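You operate a simulated robot arm through the tools that you are given. There is no shell and no other tool.

You run a simulated robot arm. Do the job below in one go: nothing can be reset, and whatever is moved stays where it is left.

## Task
Brush the paper fluff off the lane's roller.
Fine: put the brake lever on, then push the rolling stack to the top, then brush; the red brush goes back. Set down upright: red brush. What is to be rubbed or washed off counts as gone when no trace of it is left.
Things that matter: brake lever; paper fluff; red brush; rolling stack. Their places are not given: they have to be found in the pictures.

It is judged by the outcome, as a careful person would: the job done as asked, and still so three seconds after it is handed in. It fails if anything else is knocked over, pushed out of place, dropped, spilled or broken.

## Robot
A 7-joint arm with a two-finger parallel gripper, fixed in place. Base frame: the origin is on the floor under the middle of its stand, x ahead of it, y to its left, z up. Units: m, degrees, N and s.
It reaches about 1.524 m from its shoulder. Its first joint turns from -149.0 to 149.0 degrees. Payload 3.5 kg.
The TCP is the grasp point between the finger pads, 0.023 m short of the fingertips. In the tool frame z runs along the fingers and y along their closing line. The gripper opens to 0.094 m. The fingers are 0.038 m wide and 0.01 m thick; the gripper's body (0.054 by 0.096 m) begins 0.039 m behind the TCP.
Orientation is that of the tool frame in the base frame, as [roll, pitch, yaw] about the fixed x, y, z axes, in that order (R = Rz(yaw) Ry(pitch) Rx(roll)). With the fingers straight down and closing along the base's y, the tool's x points along the base's -x, its y along +y and its z along -z.

## Interface
- The arm moves only by the tool apply_moves. Its arguments are lists of equal length, an entry for each row: "travel": the shift along the tool's x, y, z in units of 40 mm (1.0 is 40 mm), a list of three; "delta_rot": the turn, a rotation vector about the tool's x, y, z in units of 4 degrees (1.0 is 4 degrees), a list of three; "jaw": the gripper command, from -1 (shut) to 1 (fully open), values between in proportion. In form: {"travel": [[x, y, z], ...], "delta_rot": [[wx, wy, wz], ...], "jaw": [jaw, ...]}. A call has 1 to 20 rows; each row shifts and turns the commanded pose from where the row before left it, along the tool's axes as they then stand. A call with a number of a shift or a turn outside -1 to 1 is refused whole. Rows are played at 5 a second. More than 0.05 m and 8.6 degrees between two rows, or a gripper value outside its range, and nothing of the call is played. A pose out of reach is approached as far as the arm can. The call stops where the force on the tool passes 40 N (or 10 N more than at its start, if that is more) or the arm is blocked; 0.2 s more then pass. The fingers move at their own pace (about 0.153 m/s each) and stop on an object; they squeeze with about 34 N. The grip force told is the motor's: it shows also when the fingers shut on nothing. Time passes only in rows, and 0.2 s behind the last, so rows that do not move let the fingers close. It gives the time, the measured TCP pose, the force on the tool (base axes), the opening and the grip force at its end, in the units of the frame above (readings bear some noise), with the torque about the TCP (base axes, N m) and any sound that the robot's microphone picked up, and new pictures: "pictures" is both (left out), scene, wrist or none.
- Cameras (640 x 400 px; columns grow to the right, rows downward): "scene" is fixed at [0.05, 0.5021, 1.3825]; the picture's right is [0.65, -0.76, 0.00], its down [-0.47, -0.40, -0.79] and it looks along [0.60, 0.51, -0.62] (base axes); focal length 267 px, centre (320, 200). "wrist" rides on the gripper at [0.086, 0.016, -0.075] in the tool frame; the picture's right is [-0.18, 0.98, 0.00], its down [-0.58, -0.11, -0.81] and it looks along [-0.79, -0.15, 0.59] (tool axes); focal length 243 px, centre (320, 200).
- locate(camera, pixels): for up to 12 pixels [column, row] of the newest picture of that camera ("zoom" is the newest enlarged one), the place [x, y, z] in the base frame of the surface seen there, good to about 0.002 m. No time passes.
- zoom(camera, box): a new picture of the part [left, top, right, bottom] of that camera's present view, enlarged. No time passes.
- sign_off(): hands the job in; it is judged then, once.

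Leave the gripper open and the arm clear of the work at the hand-in unless told otherwise.

The tools are called after "Request:" as a command line: name --argument value ..., lists and objects as JSON in quotes. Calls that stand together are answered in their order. apply_moves: Moves the arm, as the interface text tells. Its arguments: {"type":"object","properties":{"travel":{"type":"array"},"delta_rot":{"type":"array"},"jaw":{"type":"array"},"pictures":{"type":"string","enum":["both","scene","wrist","none"]}},"required":["travel","delta_rot","jaw"]} The other tools are called the same way: locate (camera, pixels) gives the place of the surface under pixels of a picture; zoom (camera, box) takes an enlarged picture of a part of a camera's view; sign_off () hands the job in.

At the start:

```text
t: 0.0
tcp_pos: [0.646, 0.5333, 1.1563]
orientation: [179.9, 0.0, -180.0]
wrist_force: [0.2, -0.2, -0.5]
torque: [-0.02, -0.03, 0.0]
finger_gap: 0.0937
gripper_force: 0.0
```

scene: 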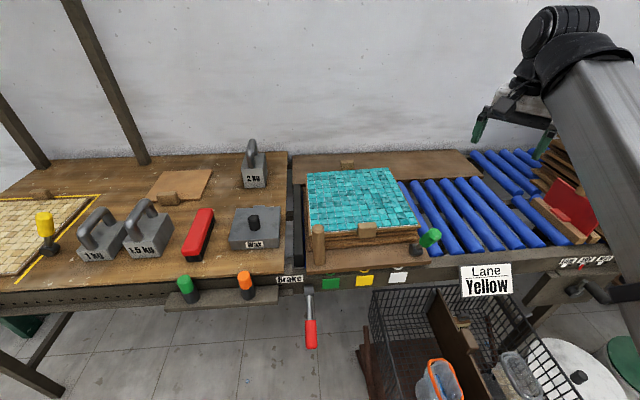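
wrist: 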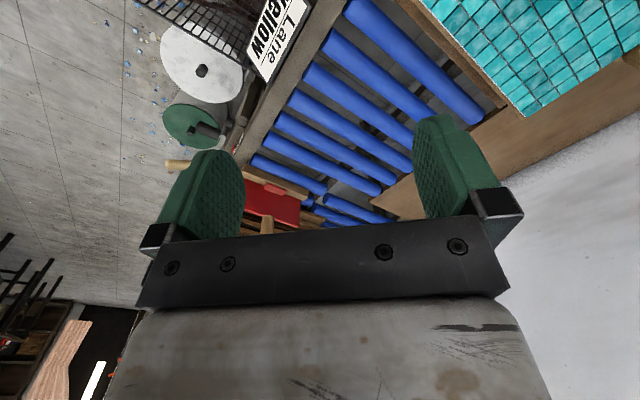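

I see a bench with a roller lane (blue rollers), a teal stack on a board, a red brush-like thing near (200,235), and a red-handled lever under the "Brake" label near (310,325). I'll zoom in on these areas first.

Request:
zoom --camera "scene" --box '[260, 240, 420, 360]'

Request:
zoom --camera "scene" --box '[390, 130, 640, 290]'

Request:
zoom --camera "scene" --box '[140, 130, 340, 310]'

Request:
zoom --camera "scene" --box '[290, 150, 450, 280]'

```text
3.33 times, centred on (340, 300) of scene
```

zoom: 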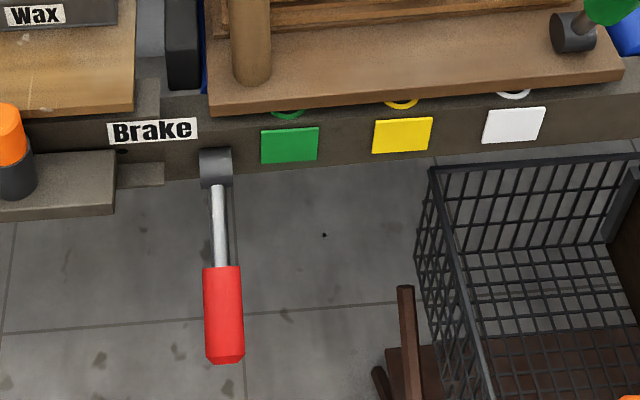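

```text
2.50 times, centred on (515, 210) of scene
```

zoom: 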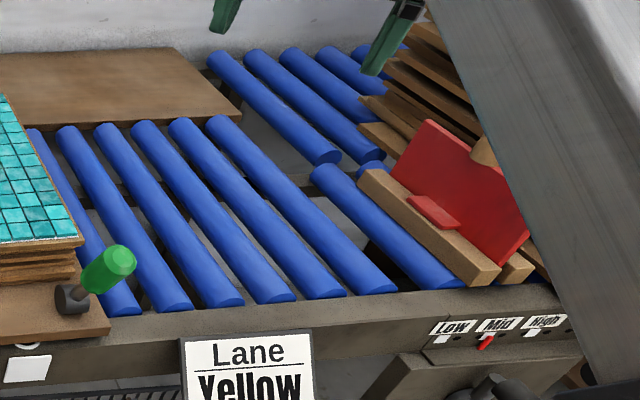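

```text
2.22 times, centred on (240, 220) of scene
```

zoom: 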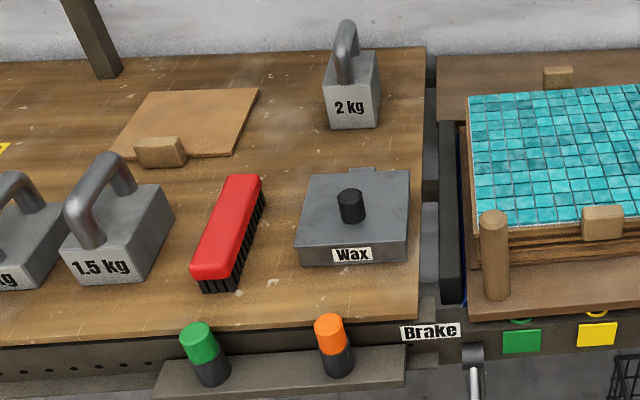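

```text
3.08 times, centred on (370, 215) of scene
```

zoom: 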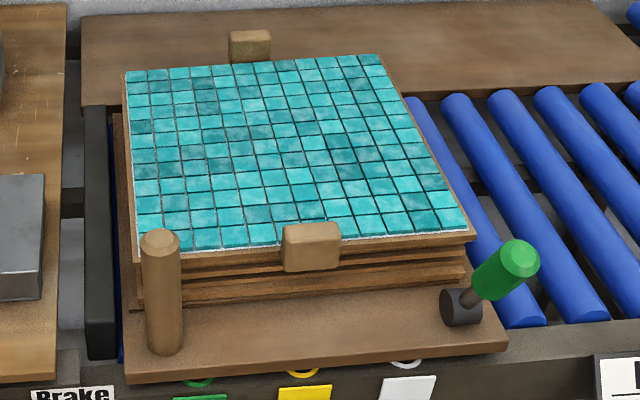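

The brake lever hangs below the front rail, the red brush lies bristles-down on the bench, and the tile stack is on a tray on the rollers. I'll get the 3D positions of these features.

Request:
locate --camera "scene" --pixels '[[308, 290], [309, 305], [311, 323], [312, 345], [290, 280], [318, 232], [318, 262], [300, 270], [428, 262], [310, 180], [392, 170], [422, 232]]'

Request:
locate --camera "scene" --pixels '[[200, 212], [212, 210], [195, 251], [183, 252], [200, 232], [186, 258], [205, 240], [255, 215], [190, 275], [245, 260], [297, 220], [298, 200]]'

Request:
locate --camera "scene" --pixels '[[402, 184], [436, 250], [418, 180], [455, 248], [480, 178], [545, 244], [476, 155], [514, 193], [560, 215], [550, 255], [450, 262], [375, 160]]'

```text
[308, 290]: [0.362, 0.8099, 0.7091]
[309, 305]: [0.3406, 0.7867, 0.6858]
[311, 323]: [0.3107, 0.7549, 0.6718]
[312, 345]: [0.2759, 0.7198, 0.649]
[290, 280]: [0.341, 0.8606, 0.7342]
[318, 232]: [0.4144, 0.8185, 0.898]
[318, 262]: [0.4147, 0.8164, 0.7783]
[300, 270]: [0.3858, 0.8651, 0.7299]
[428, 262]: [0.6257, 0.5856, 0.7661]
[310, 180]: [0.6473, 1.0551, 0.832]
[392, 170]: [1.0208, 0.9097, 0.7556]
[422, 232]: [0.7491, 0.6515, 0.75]
```

```text
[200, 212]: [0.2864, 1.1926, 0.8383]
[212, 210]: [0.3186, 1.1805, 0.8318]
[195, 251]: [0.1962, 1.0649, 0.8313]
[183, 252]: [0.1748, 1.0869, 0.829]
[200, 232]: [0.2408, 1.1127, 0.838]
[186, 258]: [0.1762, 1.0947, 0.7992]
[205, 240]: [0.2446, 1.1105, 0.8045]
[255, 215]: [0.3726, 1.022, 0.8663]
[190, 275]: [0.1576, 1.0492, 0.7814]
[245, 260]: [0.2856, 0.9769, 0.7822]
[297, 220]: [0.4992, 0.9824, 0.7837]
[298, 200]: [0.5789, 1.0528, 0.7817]
```

```text
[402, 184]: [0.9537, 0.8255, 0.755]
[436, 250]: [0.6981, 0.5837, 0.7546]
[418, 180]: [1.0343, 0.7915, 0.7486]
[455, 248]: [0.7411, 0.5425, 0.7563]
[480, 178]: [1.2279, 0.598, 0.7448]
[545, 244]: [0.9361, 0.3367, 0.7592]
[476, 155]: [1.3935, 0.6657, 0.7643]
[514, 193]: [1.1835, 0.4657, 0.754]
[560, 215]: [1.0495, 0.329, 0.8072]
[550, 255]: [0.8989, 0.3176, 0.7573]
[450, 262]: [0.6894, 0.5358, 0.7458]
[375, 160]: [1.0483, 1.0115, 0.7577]
```

The lane runs diagonally in the base frame: along the rail roughly (0.68,-0.73), with the rollers along (0.73,0.68). I'll zoom tighter on the brake pivot, the tray's ends and the right-hand side.

Request:
zoom --camera "scene" --box '[270, 260, 350, 310]'

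Request:
zoom --camera "scene" --box '[500, 160, 640, 300]'

Request:
zoom --camera "scene" --box '[280, 140, 420, 230]'

Request:
zoom --camera "wrist" --box '[220, 0, 520, 240]'

Request:
zoom --camera "scene" --box '[390, 150, 510, 260]'

```text
8.00 times, centred on (310, 285) of scene
```

zoom: 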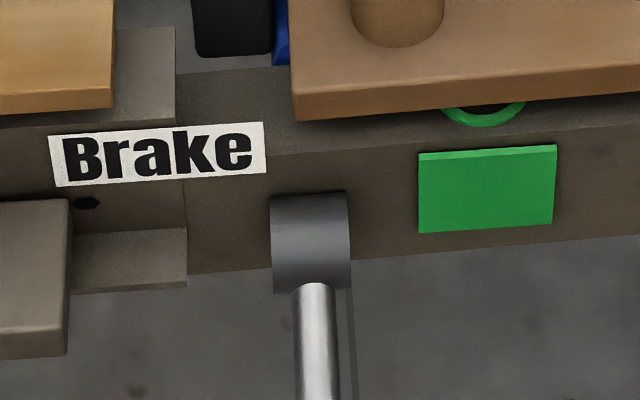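

```text
2.86 times, centred on (570, 230) of scene
```

zoom: 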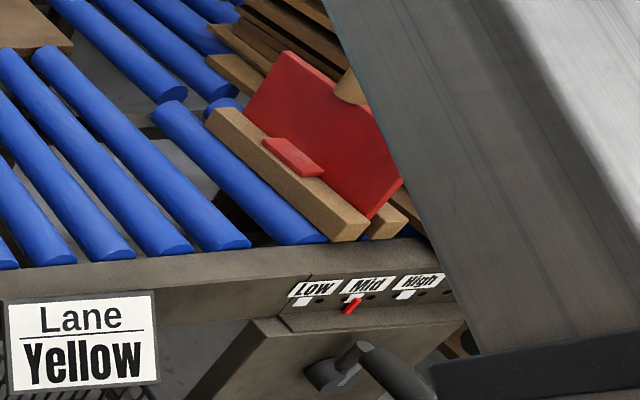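

```text
4.44 times, centred on (350, 185) of scene
```

zoom: 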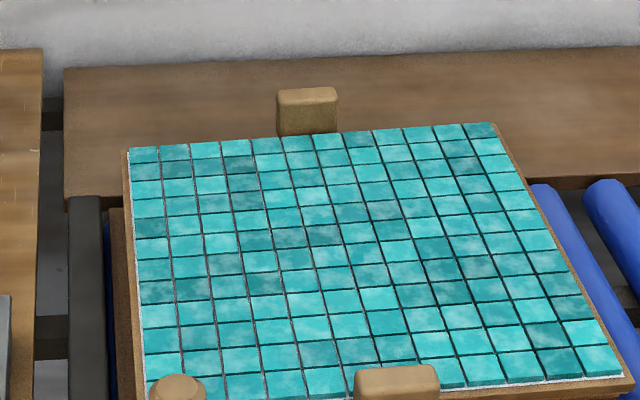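

```text
1.67 times, centred on (370, 120) of wrist
```

zoom: 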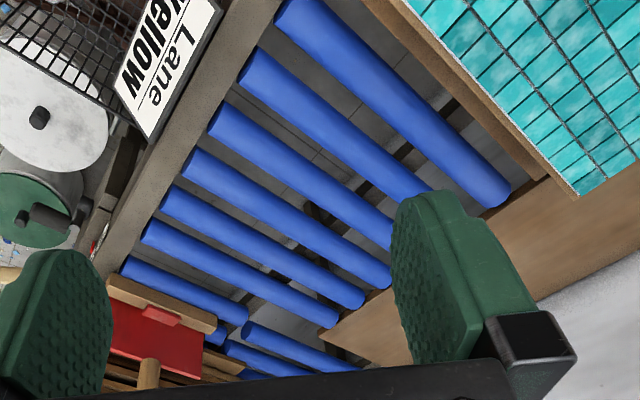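

```text
3.64 times, centred on (450, 205) of scene
```

zoom: 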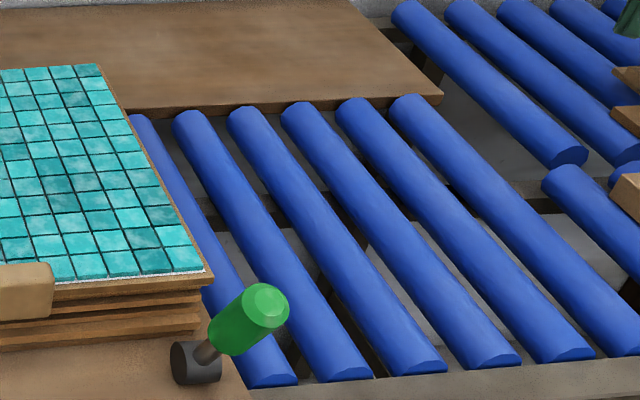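

The lane's right end is hidden behind my arm, and the fluff isn't visible yet. I'll draw the arm back to the right and raise it a little, to look at the right-hand stack with the wrist camera.

Request:
apply_moves --travel '[[0.5, -0.9, -0.3], [0.5, -0.9, -0.3], [0.5, -0.9, -0.3], [0.5, -0.9, -0.3], [0.5, -0.9, -0.3], [0.5, -0.9, -0.3], [0.5, -0.9, -0.3]]' --delta_rot '[[0, 0, 0], [0, 0, 0], [0, 0, 0], [0, 0, 0], [0, 0, 0], [0, 0, 0], [0, 0, 0]]' --jaw '[1, 1, 1, 1, 1, 1, 1]'

```text
t: 1.6
tcp_pos: [0.5676, 0.3169, 1.1024]
orientation: [179.2, 1.6, -179.9]
wrist_force: [-0.1, -0.4, -0.2]
torque: [-0.04, 0.03, 0.01]
finger_gap: 0.094
gripper_force: 0.1
out of reach, approached as far as the arm can: row 1, 2, 3, 4, 5, 6, 7
```

scene: 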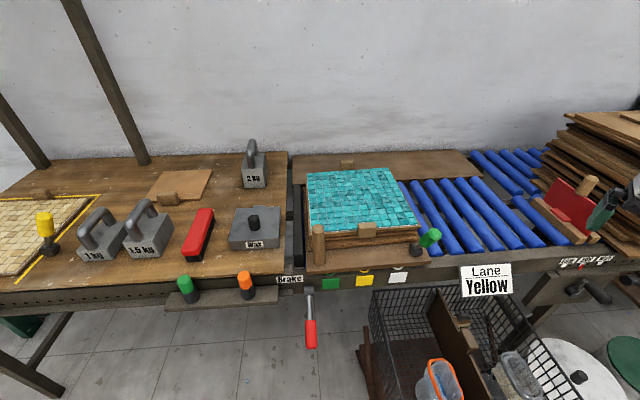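
wrist: 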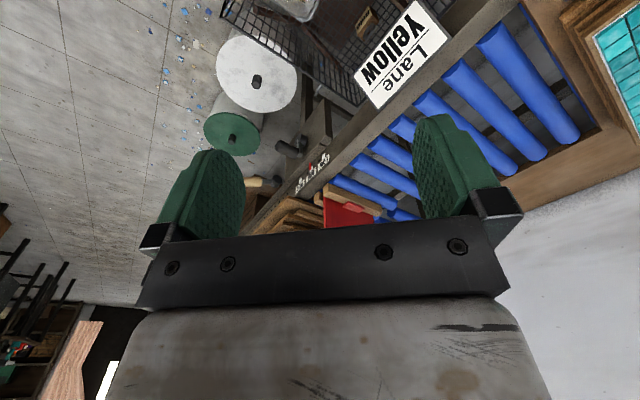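

The view opened up: behind the red plate is a tall pile of wooden boards. I'll zoom in there.

Request:
zoom --camera "scene" --box '[480, 90, 640, 290]'

Request:
zoom --camera "scene" --box '[540, 160, 640, 240]'

Request:
locate --camera "scene" --pixels '[[570, 200], [575, 230], [545, 210], [585, 185], [600, 210], [570, 120], [560, 190], [595, 235], [625, 240], [610, 160], [532, 200], [497, 158]]'

```text
2.00 times, centred on (560, 190) of scene
```

zoom: 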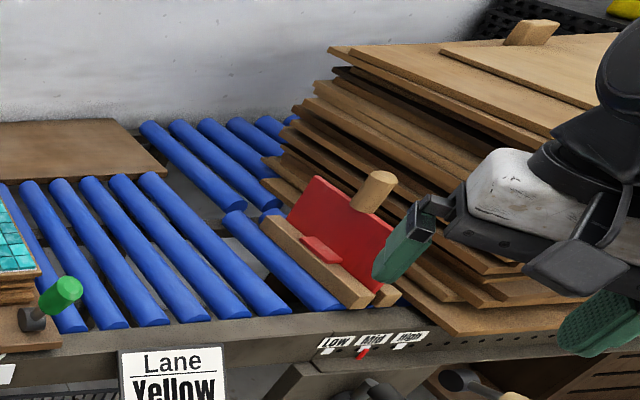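

```text
5.00 times, centred on (590, 200) of scene
```

zoom: 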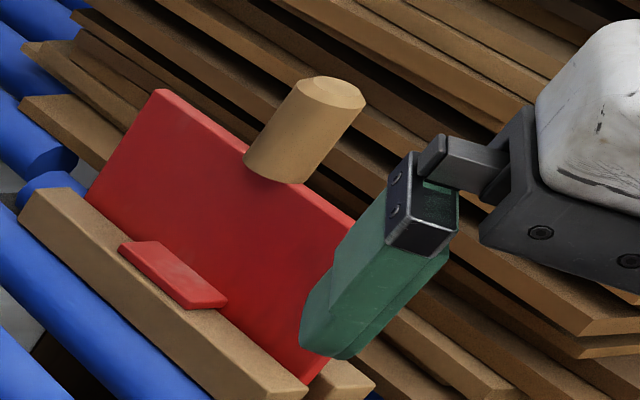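

```text
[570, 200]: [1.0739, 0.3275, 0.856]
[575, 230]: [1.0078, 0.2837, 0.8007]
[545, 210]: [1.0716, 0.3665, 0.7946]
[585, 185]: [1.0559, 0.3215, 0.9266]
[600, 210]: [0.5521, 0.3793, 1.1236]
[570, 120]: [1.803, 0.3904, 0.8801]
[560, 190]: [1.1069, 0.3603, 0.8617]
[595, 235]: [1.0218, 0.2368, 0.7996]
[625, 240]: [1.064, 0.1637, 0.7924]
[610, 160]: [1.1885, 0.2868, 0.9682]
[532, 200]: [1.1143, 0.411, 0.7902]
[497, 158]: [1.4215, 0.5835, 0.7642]
```

The rail rises to the right (z 0.730 → 0.757), so the lane's "top" is at the right. I'll examine the tile stack and its tray closely.

Request:
zoom --camera "scene" --box '[285, 210, 365, 285]'

Request:
zoom --camera "scene" --box '[360, 205, 450, 290]'

Request:
locate --camera "scene" --pixels '[[310, 270], [340, 262], [380, 258], [425, 255], [420, 248], [433, 235], [367, 225], [367, 232], [347, 163], [330, 248], [400, 235], [295, 230]]'

Request:
locate --camera "scene" --pixels '[[312, 225], [415, 220], [312, 175], [388, 168], [303, 262], [303, 200], [296, 195], [296, 260], [320, 160], [440, 160], [480, 170], [365, 150]]'

```text
5.33 times, centred on (325, 248) of scene
```

zoom: 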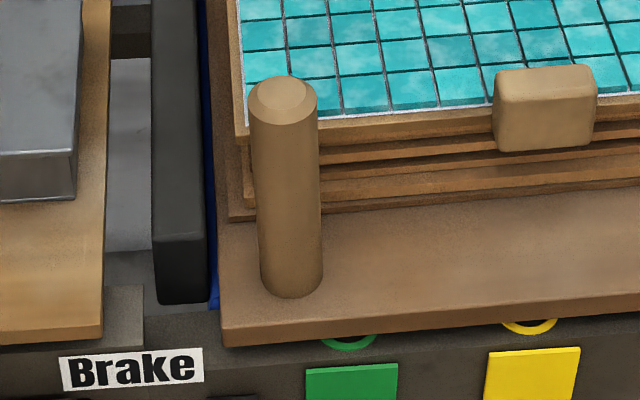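

```text
4.71 times, centred on (405, 248) of scene
```

zoom: 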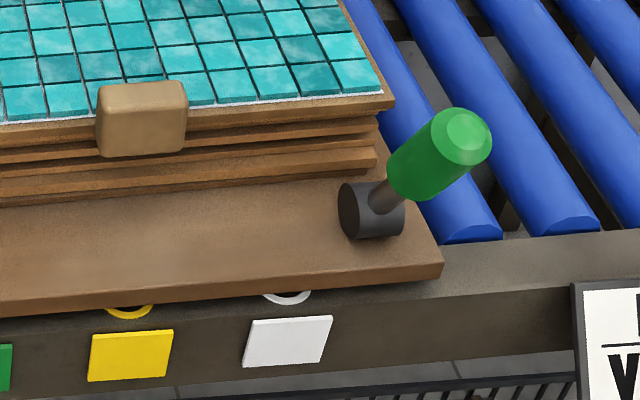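

```text
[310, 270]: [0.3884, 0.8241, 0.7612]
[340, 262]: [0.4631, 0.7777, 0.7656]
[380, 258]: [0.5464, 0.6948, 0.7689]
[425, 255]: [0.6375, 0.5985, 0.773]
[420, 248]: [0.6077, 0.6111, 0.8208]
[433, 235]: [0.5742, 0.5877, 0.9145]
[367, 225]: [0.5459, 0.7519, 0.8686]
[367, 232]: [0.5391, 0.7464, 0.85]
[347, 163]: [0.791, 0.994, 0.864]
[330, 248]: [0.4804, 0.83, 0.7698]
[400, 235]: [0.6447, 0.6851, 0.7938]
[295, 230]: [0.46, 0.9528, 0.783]
```

```text
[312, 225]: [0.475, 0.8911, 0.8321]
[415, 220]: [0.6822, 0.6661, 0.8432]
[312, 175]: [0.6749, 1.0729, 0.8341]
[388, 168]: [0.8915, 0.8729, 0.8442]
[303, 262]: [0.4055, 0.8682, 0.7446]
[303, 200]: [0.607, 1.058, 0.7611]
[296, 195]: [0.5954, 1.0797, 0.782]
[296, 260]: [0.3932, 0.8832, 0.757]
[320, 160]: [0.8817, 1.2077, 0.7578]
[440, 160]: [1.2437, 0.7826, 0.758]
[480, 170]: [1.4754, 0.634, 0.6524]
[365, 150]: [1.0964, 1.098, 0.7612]
```

The base board lies on the rollers and tilts with the lane (z 0.761 left to 0.773 right). That makes the tile stack the rolling stack, and the wooden post at its downhill corner a push grip. Next I'll turn the tool about 43° so it lines up with the lane, lowering it a little, for a better view.

Request:
apply_moves --travel '[[0, 0, 0.3], [0, 0, 0.3], [0, 0, 0.3], [0, 0, 0.3], [0, 0, 0.3], [0, 0, 0.3], [0, 0, 0.3], [0, 0, 0.3], [0, 0, 0.3], [0, 0, 0.3], [0, 0, 0.3]]' --delta_rot '[[0, 0, -0.98], [0, 0, -0.98], [0, 0, -0.98], [0, 0, -0.98], [0, 0, -0.98], [0, 0, -0.98], [0, 0, -0.98], [0, 0, -0.98], [0, 0, -0.98], [0, 0, -0.98], [0, 0, -0.98]]' --jaw '[1, 1, 1, 1, 1, 1, 1, 1, 1, 1, 1]'

```text
t: 2.4
tcp_pos: [0.5694, 0.3193, 1.0647]
orientation: [179.8, -0.1, -170.0]
wrist_force: [-1.8, 9.1, -2.8]
torque: [-0.92, -0.41, -0.99]
finger_gap: 0.0939
gripper_force: 0.0
out of reach, approached as far as the arm can: row 1
stopped in row 4: the force on the tool passed its limit at 70 N (the readings are from after the stop); the commanded pose is now the measured one
```

scene: 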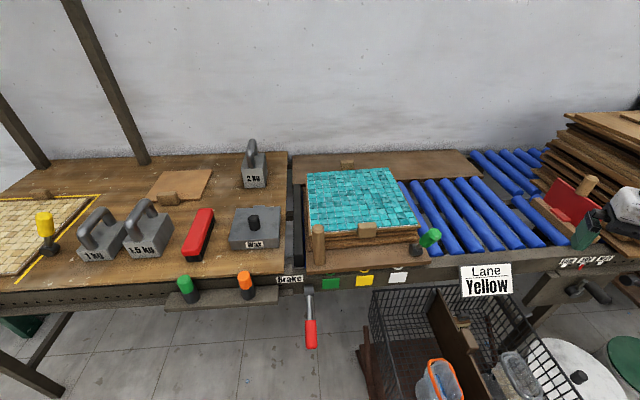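
wrist: 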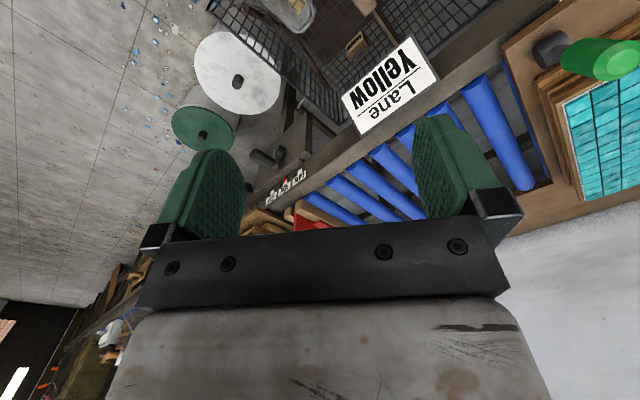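

The call stopped on a 70 N force, though I see nothing touching the gripper. I'll hold still for a row and check whether the force remains.

Request:
apply_moves --travel '[[0, 0, 0]]' --delta_rot '[[0, 0, 0]]' --jaw '[1]' --pictures "none"

Request:
zoom --camera "scene" --box '[540, 150, 640, 270]'

```text
t: 2.8
tcp_pos: [0.5703, 0.3189, 1.0653]
orientation: [179.8, -0.1, -169.9]
wrist_force: [-2.4, 15.1, -6.1]
torque: [-1.35, -0.77, -1.5]
finger_gap: 0.094
gripper_force: 0.1
```

```text
3.33 times, centred on (590, 210) of scene
```

zoom: 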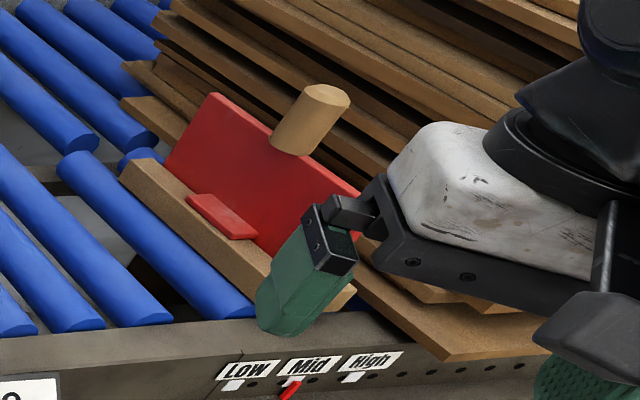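

The contact is at the camera housing, at about (0.47,0.34,1.15). With the tool drawn in close, it is most likely touching my own forearm. I'll back out by moving outward (+y) with no turning, then check the force.

Request:
apply_moves --travel '[[-0.2, 0.8, 0], [-0.2, 0.8, 0], [-0.1, 0.9, 0], [-0.1, 0.9, 0], [0, 0.9, 0], [0, 0.9, 0]]' --delta_rot '[[0, 0, 0.5], [0, 0, 0.5], [0, 0, 0], [0, 0, 0], [0, 0, 0], [0, 0, 0]]' --jaw '[1, 1, 1, 1, 1, 1]'

```text
t: 4.2
tcp_pos: [0.5673, 0.5293, 1.0668]
orientation: [179.8, -0.1, -173.8]
wrist_force: [0.1, 0.2, 0.1]
torque: [-0.01, -0.01, -0.01]
finger_gap: 0.0939
gripper_force: 0.0
```

scene: 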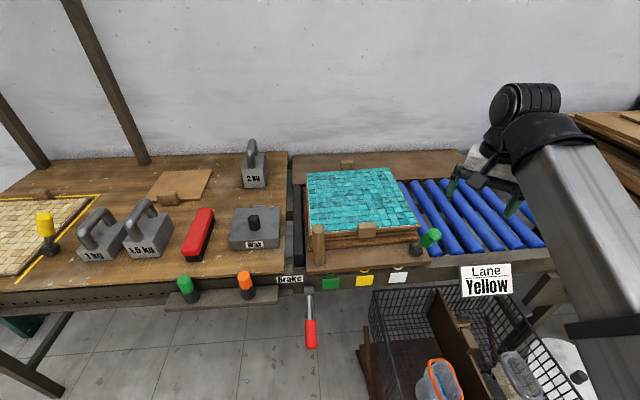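
wrist: 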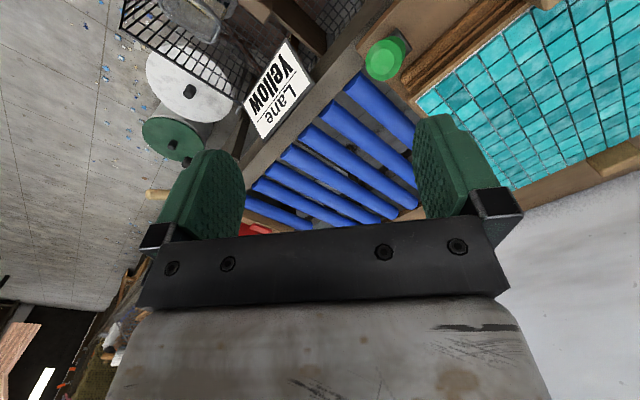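

The force is back to zero. My thick gray forearm rises from the lower right to the wrist, so the camera must not swing into it. I'll measure where the forearm is.

Request:
locate --camera "scene" --pixels '[[545, 130], [530, 100], [560, 180], [590, 250], [510, 160], [490, 165], [600, 330], [550, 92], [500, 140], [580, 150], [620, 380], [535, 145]]'

Request:
zoom --camera "scene" --box '[430, 60, 640, 260]'

```text
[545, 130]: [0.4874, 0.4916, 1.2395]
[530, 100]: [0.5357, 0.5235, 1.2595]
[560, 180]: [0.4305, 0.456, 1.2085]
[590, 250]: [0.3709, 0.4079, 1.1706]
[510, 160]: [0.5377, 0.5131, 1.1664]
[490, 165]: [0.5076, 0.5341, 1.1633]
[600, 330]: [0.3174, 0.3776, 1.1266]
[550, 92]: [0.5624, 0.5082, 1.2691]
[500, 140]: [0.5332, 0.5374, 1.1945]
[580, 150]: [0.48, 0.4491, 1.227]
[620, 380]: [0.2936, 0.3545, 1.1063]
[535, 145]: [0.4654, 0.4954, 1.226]
```

```text
2.00 times, centred on (535, 160) of scene
```

zoom: 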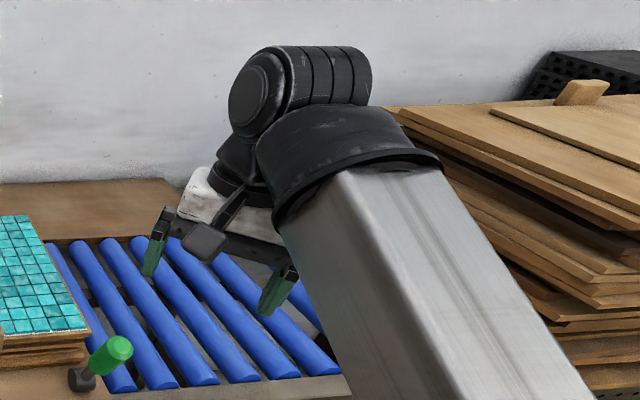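

The forearm rises at about 29° up to the wrist at this height, so the camera should stay clear of it until the arm is further out and lower. I'll move out over the tile stack at z≈1.0, then turn.

Request:
apply_moves --travel '[[-0.14, 0.954, 0.24], [-0.14, 0.954, 0.24], [-0.14, 0.954, 0.24], [-0.14, 0.954, 0.24], [-0.14, 0.954, 0.24], [-0.14, 0.954, 0.24], [-0.14, 0.954, 0.24]]' --delta_rot '[[0, 0, 0], [0, 0, 0], [0, 0, 0], [0, 0, 0], [0, 0, 0], [0, 0, 0], [0, 0, 0]]' --jaw '[1, 1, 1, 1, 1, 1, 1]'

```text
t: 5.8
tcp_pos: [0.5774, 0.8008, 0.9969]
orientation: [179.7, -0.3, -173.8]
wrist_force: [-0.5, 0.0, -0.1]
torque: [0.01, 0.03, 0.01]
finger_gap: 0.0939
gripper_force: 0.1
```

scene: 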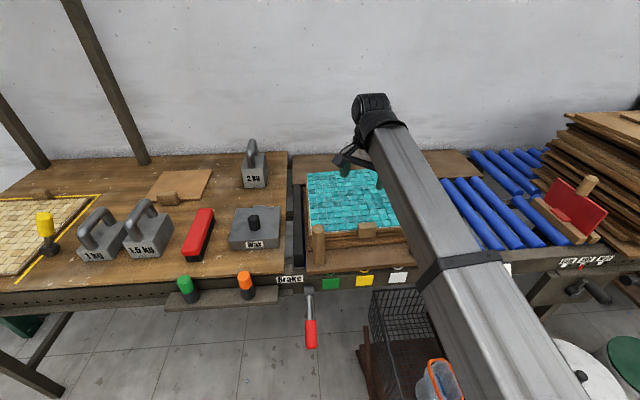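
wrist: 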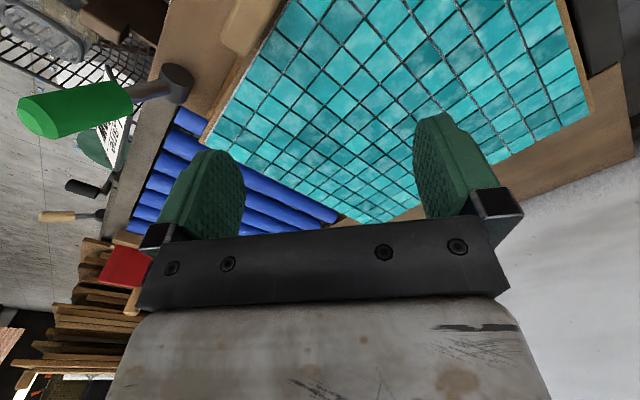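

No contact. I'll check the forearm's slope here before turning.

Request:
locate --camera "scene" --pixels '[[395, 150], [420, 200], [445, 250], [480, 300], [540, 360], [375, 135], [372, 100], [350, 160]]'

Request:
zoom --camera "scene" --box '[300, 80, 440, 200]'

```text
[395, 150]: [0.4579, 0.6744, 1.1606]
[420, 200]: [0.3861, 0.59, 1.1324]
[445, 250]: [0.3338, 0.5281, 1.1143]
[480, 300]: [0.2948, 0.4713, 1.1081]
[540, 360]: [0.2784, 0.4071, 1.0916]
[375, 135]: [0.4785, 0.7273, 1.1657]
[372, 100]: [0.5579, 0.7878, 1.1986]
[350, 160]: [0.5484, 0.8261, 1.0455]
```

```text
3.33 times, centred on (370, 140) of scene
```

zoom: 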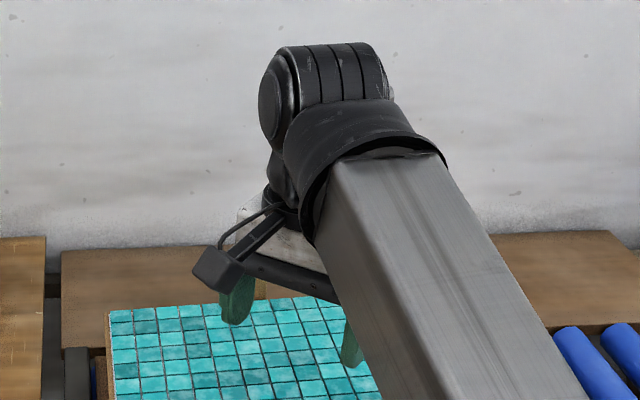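

The forearm lies about 50° from the camera now, which is fine. Next I want to look at the brake lever from its left side. I'll move at z≈1.0 to about (0.19,0.75) and then down to z≈0.9.

Request:
apply_moves --travel '[[0.975, -0.02, 0], [0.975, -0.02, 0], [0.975, -0.02, 0], [0.975, -0.02, 0], [0.975, -0.02, 0], [0.975, -0.02, 0], [0.975, -0.02, 0], [0.975, -0.02, 0], [0.975, -0.02, 0], [0.975, -0.02, 0], [0, 0, 0.8], [0, 0, 0.8], [0, 0, 0.8]]' --delta_rot '[[0, 0, 0], [0, 0, 0], [0, 0, 0], [0, 0, 0], [0, 0, 0], [0, 0, 0], [0, 0, 0], [0, 0, 0], [0, 0, 0], [0, 0, 0], [0, 0, 0], [0, 0, 0], [0, 0, 0]]' --jaw '[1, 1, 1, 1, 1, 1, 1, 1, 1, 1, 1, 1, 1]'

```text
t: 8.6
tcp_pos: [0.191, 0.7492, 0.9029]
orientation: [179.9, -0.3, -173.7]
wrist_force: [-0.2, 0.6, 0.0]
torque: [0.0, 0.0, -0.01]
finger_gap: 0.0942
gripper_force: 0.1
```

scene: 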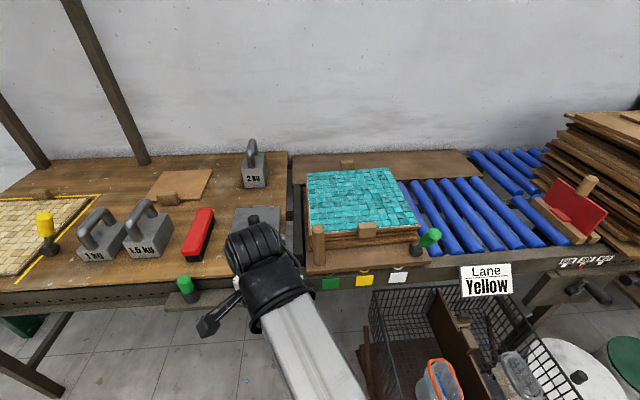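
wrist: 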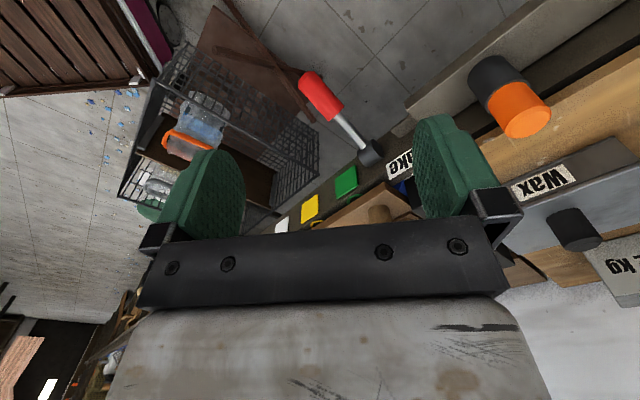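

The lever is in the wrist view at (320,95)–(372,152). The picture is upside down: up in the world is down here. I'll zoom in and locate its points.

Request:
zoom --camera "wrist" --box '[270, 50, 430, 210]'

Request:
locate --camera "wrist" --pixels '[[309, 75], [320, 97], [333, 113], [345, 125], [355, 137], [371, 152], [375, 162], [345, 180], [400, 163], [308, 208]]'

Request:
zoom --camera "wrist" --box '[330, 100, 420, 200]'

```text
2.50 times, centred on (350, 130) of wrist
```

zoom: 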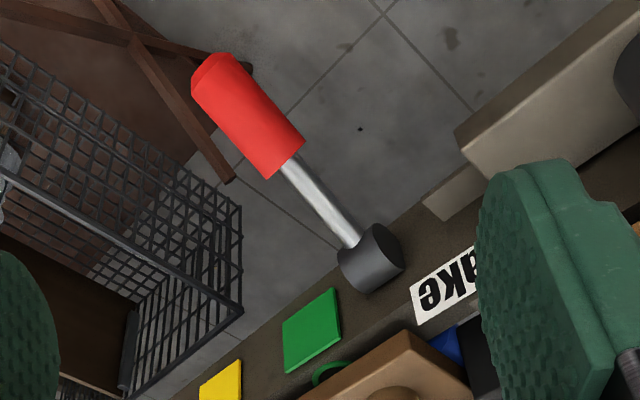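

```text
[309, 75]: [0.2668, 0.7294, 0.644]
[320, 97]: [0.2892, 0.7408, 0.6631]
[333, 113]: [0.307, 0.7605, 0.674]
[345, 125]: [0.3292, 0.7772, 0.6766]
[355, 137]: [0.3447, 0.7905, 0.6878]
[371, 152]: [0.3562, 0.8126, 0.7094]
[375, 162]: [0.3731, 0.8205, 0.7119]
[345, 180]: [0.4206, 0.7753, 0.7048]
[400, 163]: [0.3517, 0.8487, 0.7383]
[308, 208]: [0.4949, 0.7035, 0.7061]
```

```text
4.00 times, centred on (375, 150) of wrist
```

zoom: 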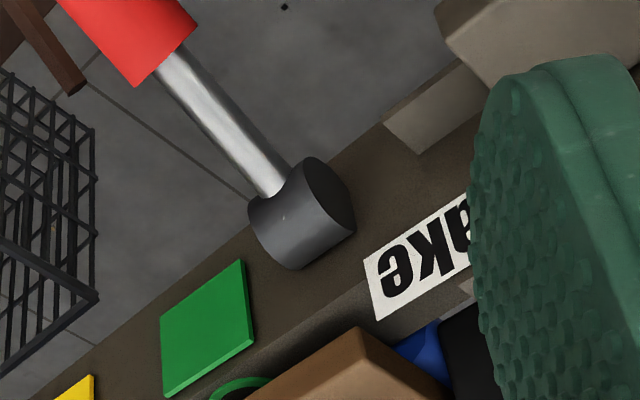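

The pivot cylinder's axis runs along the rail, so the lever swings up and down in the vertical plane across the rail. It now points out and about 25° down. To grip the handle, the fingers must close along the rail with the camera on the outboard side. I'll turn the tool in place in the free direction, about 143° in two halves.

Request:
apply_moves --travel '[[0, 0, 0], [0, 0, 0], [0, 0, 0], [0, 0, 0], [0, 0, 0], [0, 0, 0], [0, 0, 0], [0, 0, 0], [0, 0, 0], [0, 0, 0], [0, 0, 0], [0, 0, 0], [0, 0, 0], [0, 0, 0], [0, 0, 0], [0, 0, 0], [0, 0, 0], [0, 0, 0]]' --delta_rot '[[0, 0, 1], [0, 0, 1], [0, 0, 1], [0, 0, 1], [0, 0, 1], [0, 0, 1], [0, 0, 1], [0, 0, 1], [0, 0, 1], [0, 0, 1], [0, 0, 1], [0, 0, 1], [0, 0, 1], [0, 0, 1], [0, 0, 1], [0, 0, 1], [0, 0, 1], [0, 0, 1]]' --jaw '[1, 1, 1, 1, 1, 1, 1, 1, 1, 1, 1, 1, 1, 1, 1, 1, 1, 1]'

```text
t: 12.4
tcp_pos: [0.1902, 0.7492, 0.9038]
orientation: [-179.9, -0.2, 114.1]
wrist_force: [-0.9, 0.8, 0.0]
torque: [0.01, 0.0, -0.02]
finger_gap: 0.0941
gripper_force: 0.0
```

scene: 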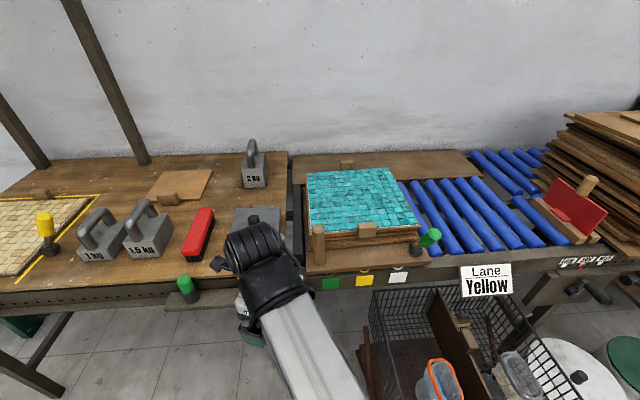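
wrist: 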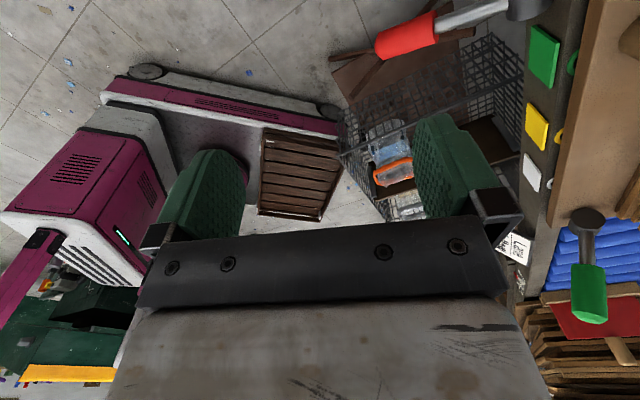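

The yaw is now 114°. I'll turn the remaining ~71°.

Request:
apply_moves --travel '[[0, 0, 0], [0, 0, 0], [0, 0, 0], [0, 0, 0], [0, 0, 0], [0, 0, 0], [0, 0, 0], [0, 0, 0], [0, 0, 0], [0, 0, 0], [0, 0, 0], [0, 0, 0], [0, 0, 0], [0, 0, 0], [0, 0, 0], [0, 0, 0], [0, 0, 0], [0, 0, 0]]' --delta_rot '[[0, 0, 1], [0, 0, 1], [0, 0, 1], [0, 0, 1], [0, 0, 1], [0, 0, 1], [0, 0, 1], [0, 0, 1], [0, 0, 1], [0, 0, 1], [0, 0, 1], [0, 0, 1], [0, 0, 1], [0, 0, 1], [0, 0, 1], [0, 0, 1], [0, 0, 1], [0, 0, 0.7]]' --jaw '[1, 1, 1, 1, 1, 1, 1, 1, 1, 1, 1, 1, 1, 1, 1, 1, 1, 1]'

Request:
locate --camera "scene" --pixels '[[440, 268], [500, 262], [530, 259], [445, 260], [540, 252], [424, 198], [437, 185], [482, 250], [460, 195]]'

```text
t: 16.2
tcp_pos: [0.1914, 0.7487, 0.9038]
orientation: [-179.8, -0.1, 78.9]
wrist_force: [-1.2, 0.7, 0.3]
torque: [-0.04, -0.02, -0.02]
finger_gap: 0.094
gripper_force: 0.1
out of reach, approached as far as the arm can: row 10, 11, 12, 13, 14, 15, 16, 17
```

scene: 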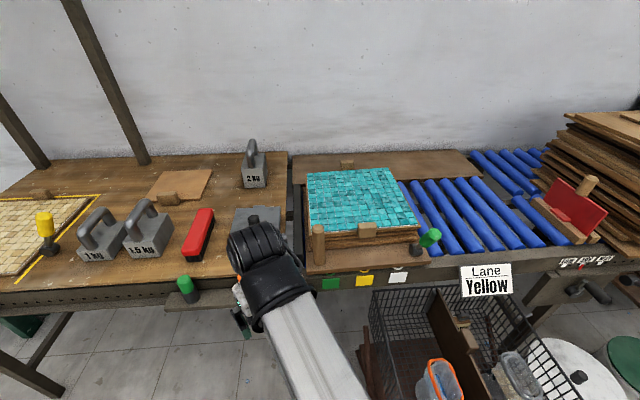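
wrist: 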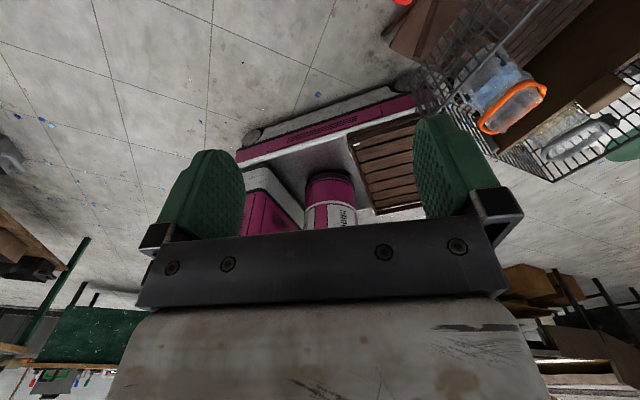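

```text
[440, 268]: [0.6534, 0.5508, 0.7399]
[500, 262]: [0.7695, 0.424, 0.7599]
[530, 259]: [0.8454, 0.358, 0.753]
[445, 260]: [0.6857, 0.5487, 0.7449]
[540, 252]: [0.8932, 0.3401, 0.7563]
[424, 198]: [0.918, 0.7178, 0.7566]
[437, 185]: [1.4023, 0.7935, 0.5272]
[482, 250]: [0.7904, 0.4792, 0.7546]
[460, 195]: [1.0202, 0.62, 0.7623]
```

The wrist joint limit stops me at yaw ≈79°, so I'll grip with the camera on the inboard side instead (yaw ≈223°, same closing line). Turning back now.

Request:
apply_moves --travel '[[0, 0, 0], [0, 0, 0], [0, 0, 0], [0, 0, 0], [0, 0, 0], [0, 0, 0], [0, 0, 0], [0, 0, 0], [0, 0, 0], [0, 0, 0], [0, 0, 0], [0, 0, 0], [0, 0, 0], [0, 0, 0], [0, 0, 0], [0, 0, 0], [0, 0, 0], [0, 0, 0], [0, 0, 0], [0, 0, 0]]' --delta_rot '[[0, 0, -1], [0, 0, -1], [0, 0, -1], [0, 0, -1], [0, 0, -1], [0, 0, -1], [0, 0, -1], [0, 0, -1], [0, 0, -1], [0, 0, -1], [0, 0, -1], [0, 0, -1], [0, 0, -1], [0, 0, -1], [0, 0, -1], [0, 0, -1], [0, 0, -1], [0, 0, -1], [0, 0, -1], [0, 0, -1]]' --jaw '[1, 1, 1, 1, 1, 1, 1, 1, 1, 1, 1, 1, 1, 1, 1, 1, 1, 1, 1, 1]' --pictures "none"

Request:
apply_moves --travel '[[0, 0, 0], [0, 0, 0], [0, 0, 0], [0, 0, 0], [0, 0, 0], [0, 0, 0], [0, 0, 0], [0, 0, 0], [0, 0, 0], [0, 0, 0], [0, 0, 0], [0, 0, 0], [0, 0, 0], [0, 0, 0], [0, 0, 0], [0, 0, 0]]' --delta_rot '[[0, 0, -1], [0, 0, -1], [0, 0, -1], [0, 0, -1], [0, 0, -1], [0, 0, -1], [0, 0, -1], [0, 0, -1], [0, 0, -1], [0, 0, -1], [0, 0, -1], [0, 0, -1], [0, 0, -1], [0, 0, -1], [0, 0, -1], [0, 0, -1]]' --jaw '[1, 1, 1, 1, 1, 1, 1, 1, 1, 1, 1, 1, 1, 1, 1, 1]' --pictures "both"

```text
t: 20.4
tcp_pos: [0.1915, 0.7486, 0.9042]
orientation: [179.9, -0.2, 156.1]
wrist_force: [-0.7, 0.4, 0.6]
torque: [0.01, -0.03, 0.0]
finger_gap: 0.0939
gripper_force: 0.0
```

```text
t: 23.8
tcp_pos: [0.1933, 0.7476, 0.904]
orientation: [179.9, -0.2, -139.9]
wrist_force: [-0.4, 0.0, 0.4]
torque: [0.02, 0.02, -0.02]
finger_gap: 0.0939
gripper_force: 0.1
```

scene: 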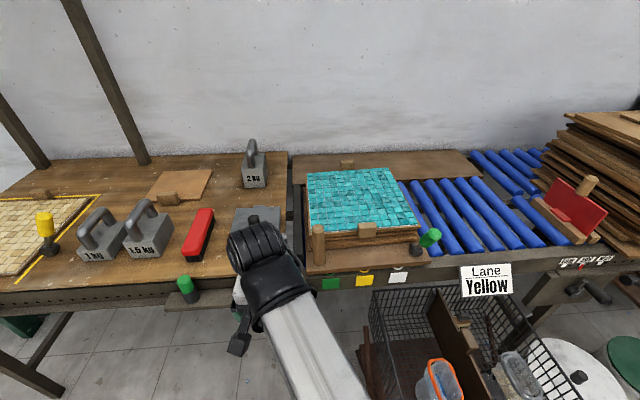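
wrist: 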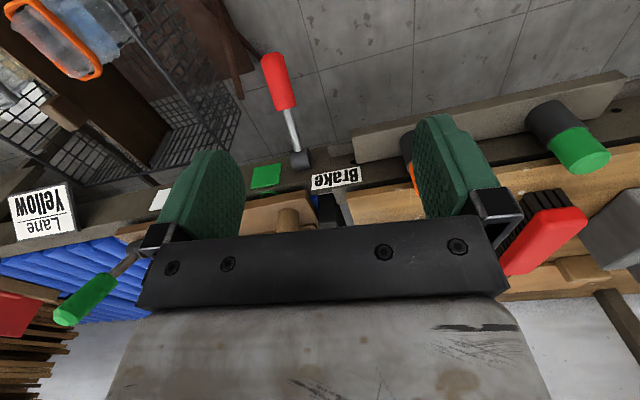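

No contact at yaw ≈220°, with the lever in clear view. I'll measure the lane's direction more exactly, plus the lever and rail from this view.

Request:
locate --camera "scene" --pixels '[[418, 189], [451, 244], [477, 183], [523, 234], [309, 175], [387, 169], [416, 222], [312, 226], [390, 171]]'

Request:
locate --camera "wrist" --pixels '[[268, 58], [277, 80], [285, 102], [290, 120], [295, 140], [300, 158], [310, 160], [90, 216], [250, 200], [555, 220], [520, 260], [290, 215]]'

Request:
zoom --camera "wrist" --box '[230, 30, 370, 200]'

```text
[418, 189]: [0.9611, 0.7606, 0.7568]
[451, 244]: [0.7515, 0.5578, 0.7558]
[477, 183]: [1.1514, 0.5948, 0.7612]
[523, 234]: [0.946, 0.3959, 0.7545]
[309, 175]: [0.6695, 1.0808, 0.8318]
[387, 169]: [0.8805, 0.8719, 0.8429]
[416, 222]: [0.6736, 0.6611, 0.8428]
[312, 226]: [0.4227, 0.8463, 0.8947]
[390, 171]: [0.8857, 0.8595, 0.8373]
```

```text
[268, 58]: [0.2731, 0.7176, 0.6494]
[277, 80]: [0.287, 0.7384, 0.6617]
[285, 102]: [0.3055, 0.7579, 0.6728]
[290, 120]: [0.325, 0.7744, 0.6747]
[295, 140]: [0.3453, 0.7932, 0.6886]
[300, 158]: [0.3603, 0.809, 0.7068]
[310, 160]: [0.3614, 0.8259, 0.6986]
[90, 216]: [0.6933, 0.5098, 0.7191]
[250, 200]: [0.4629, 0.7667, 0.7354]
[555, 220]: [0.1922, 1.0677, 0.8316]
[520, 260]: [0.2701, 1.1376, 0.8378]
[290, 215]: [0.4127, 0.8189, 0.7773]
```

```text
2.35 times, centred on (300, 115) of wrist
```

zoom: 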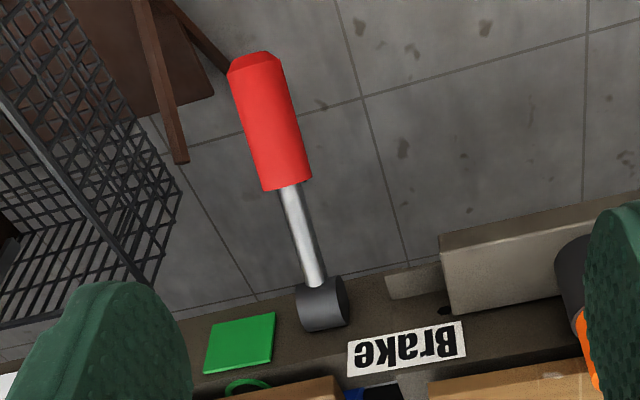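

The lane measures at 45°: v=(0.707,0.707) along the rollers and u=(0.707,-0.707) up the lane. The handle's mid centre is at about (0.288,0.7375,0.646). I'll line up at yaw −135° above it and stop at z≈0.78 to check.

Request:
apply_moves --travel '[[0, 0, 0], [0, 0, 0], [-0.745, -0.925, 0.5], [-0.745, -0.925, 0.5], [0, 0, 1], [0, 0, 1]]' --delta_rot '[[0, 0, -0.61], [0, 0, -0.61], [0, 0, 0], [0, 0, 0], [0, 0, 0], [0, 0, 0]]' --jaw '[1, 1, 1, 1, 1, 1]'

```text
refused: row 3 steps farther than a row can; nothing moved
```

That row was slightly over the step limit, so I'll split it.

Request:
apply_moves --travel '[[0, 0, 0], [0, 0, 0], [-0.5, -0.62, 0.5], [-0.5, -0.62, 0.5], [-0.49, -0.61, 0.5], [0, 0, 0.8], [0, 0, 0.8]]' --delta_rot '[[0, 0, -0.61], [0, 0, -0.61], [0, 0, 0], [0, 0, 0], [0, 0, 0], [0, 0, 0], [0, 0, 0]]' --jaw '[1, 1, 1, 1, 1, 1, 1]'

```text
t: 25.4
tcp_pos: [0.2869, 0.7388, 0.7808]
orientation: [179.8, 0.0, -135.0]
wrist_force: [0.5, 0.3, 0.5]
torque: [0.03, -0.02, -0.01]
finger_gap: 0.0943
gripper_force: 0.1
```

scene: 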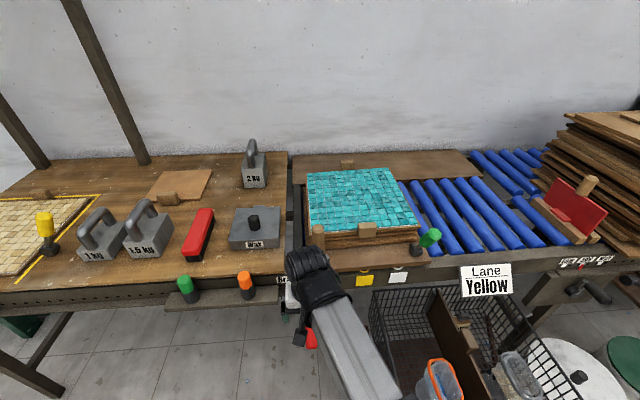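
wrist: 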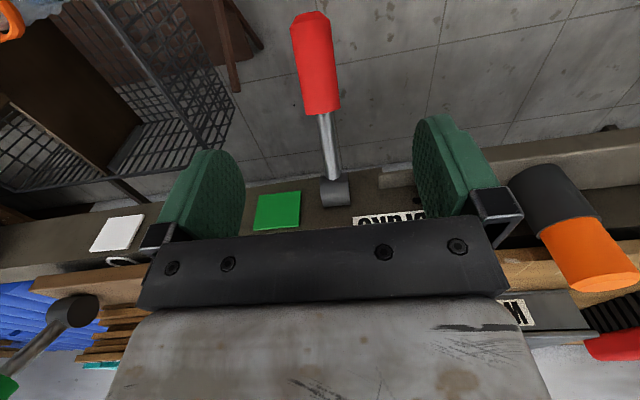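

I'm aligned, with the handle seen between the fingers at (318,60). The orange peg is off to the right of the gripper, so I'll check clearance to it and to the shelf before descending.

Request:
locate --camera "wrist" --pixels '[[550, 200], [590, 240], [610, 270], [410, 178], [400, 185], [520, 150], [600, 140], [310, 40], [320, 80], [326, 130], [333, 190], [385, 185]]'

```text
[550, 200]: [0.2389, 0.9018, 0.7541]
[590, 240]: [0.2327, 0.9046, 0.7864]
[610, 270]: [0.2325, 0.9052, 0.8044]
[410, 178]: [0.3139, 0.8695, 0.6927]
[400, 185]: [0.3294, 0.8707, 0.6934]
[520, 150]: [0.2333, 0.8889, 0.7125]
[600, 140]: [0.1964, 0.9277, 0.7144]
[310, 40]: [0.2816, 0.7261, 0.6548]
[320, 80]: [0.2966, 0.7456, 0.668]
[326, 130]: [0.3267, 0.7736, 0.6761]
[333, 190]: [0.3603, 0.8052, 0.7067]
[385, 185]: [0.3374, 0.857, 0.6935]
```

Clear on both sides: the orange peg is at u≈−0.475 and my outer finger is at about −0.375. I'll descend 0.132 m so the handle sits between the pads.

Request:
apply_moves --travel '[[0, 0, 0.8], [0, 0, 0.8], [0, 0, 0.8], [0, 0, 0.9]]' --delta_rot '[[0, 0, 0], [0, 0, 0], [0, 0, 0], [0, 0, 0]]' --jaw '[1, 1, 1, 1]'

```text
t: 26.4
tcp_pos: [0.2871, 0.7384, 0.6477]
orientation: [179.7, 0.0, -134.9]
wrist_force: [-0.7, 0.3, -0.4]
torque: [0.02, 0.03, -0.01]
finger_gap: 0.0939
gripper_force: 0.0
```

scene: 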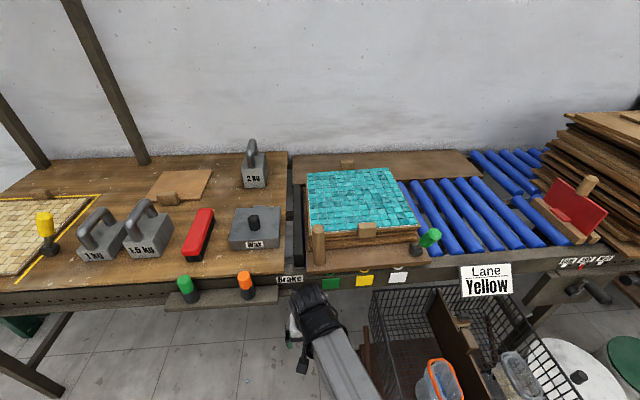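
wrist: 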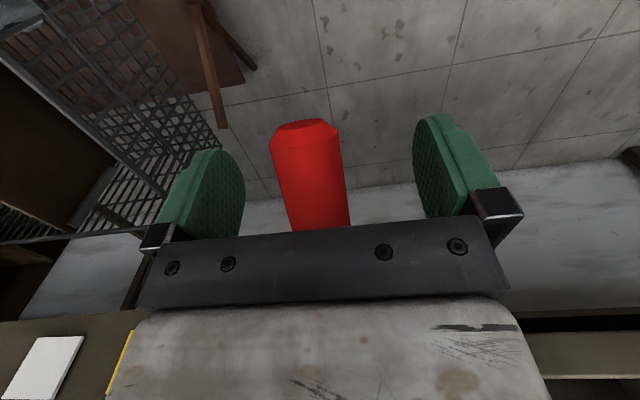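

The handle is between the pads, about 4 mm left of centre. I'll shift 4 mm and close on it.

Request:
apply_moves --travel '[[0, -0.1, 0], [0, 0, 0], [0, 0, 0], [0, 0, 0]]' --delta_rot '[[0, 0, 0], [0, 0, 0], [0, 0, 0], [0, 0, 0]]' --jaw '[1, -1, -1, -1]' --pictures "wrist"

```text
t: 27.4
tcp_pos: [0.2894, 0.7359, 0.6492]
orientation: [179.8, 0.0, -135.0]
wrist_force: [4.2, -3.4, -2.0]
torque: [-0.31, -0.24, 0.84]
finger_gap: 0.0316
gripper_force: 44.5
```

wrist: 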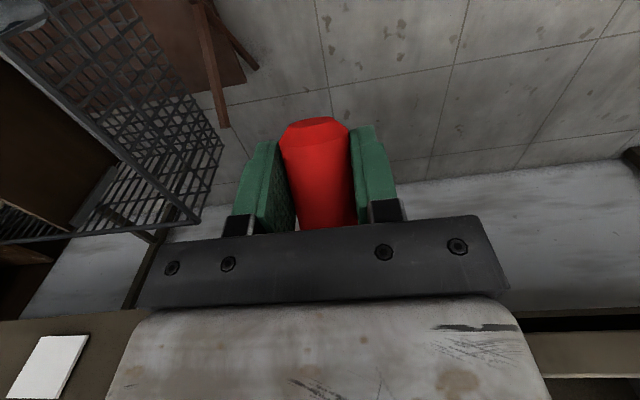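

I have a firm hold on the handle (gap 31.6 mm). I'll test the upward sense gently: about 5° of arc around the hub at v≈0.835, z≈0.695.

Request:
apply_moves --travel '[[0.04, 0, -0.12], [0.04, 0, -0.12]]' --delta_rot '[[0, 0.6, 0], [0, 0.6, 0]]' --jaw '[-1, -1]' --pictures "none"

```text
t: 28.0
tcp_pos: [0.2862, 0.7325, 0.6579]
orientation: [179.8, -4.8, -135.0]
wrist_force: [3.7, -8.1, 0.1]
torque: [0.09, -0.5, 0.86]
finger_gap: 0.0314
gripper_force: 44.8
```

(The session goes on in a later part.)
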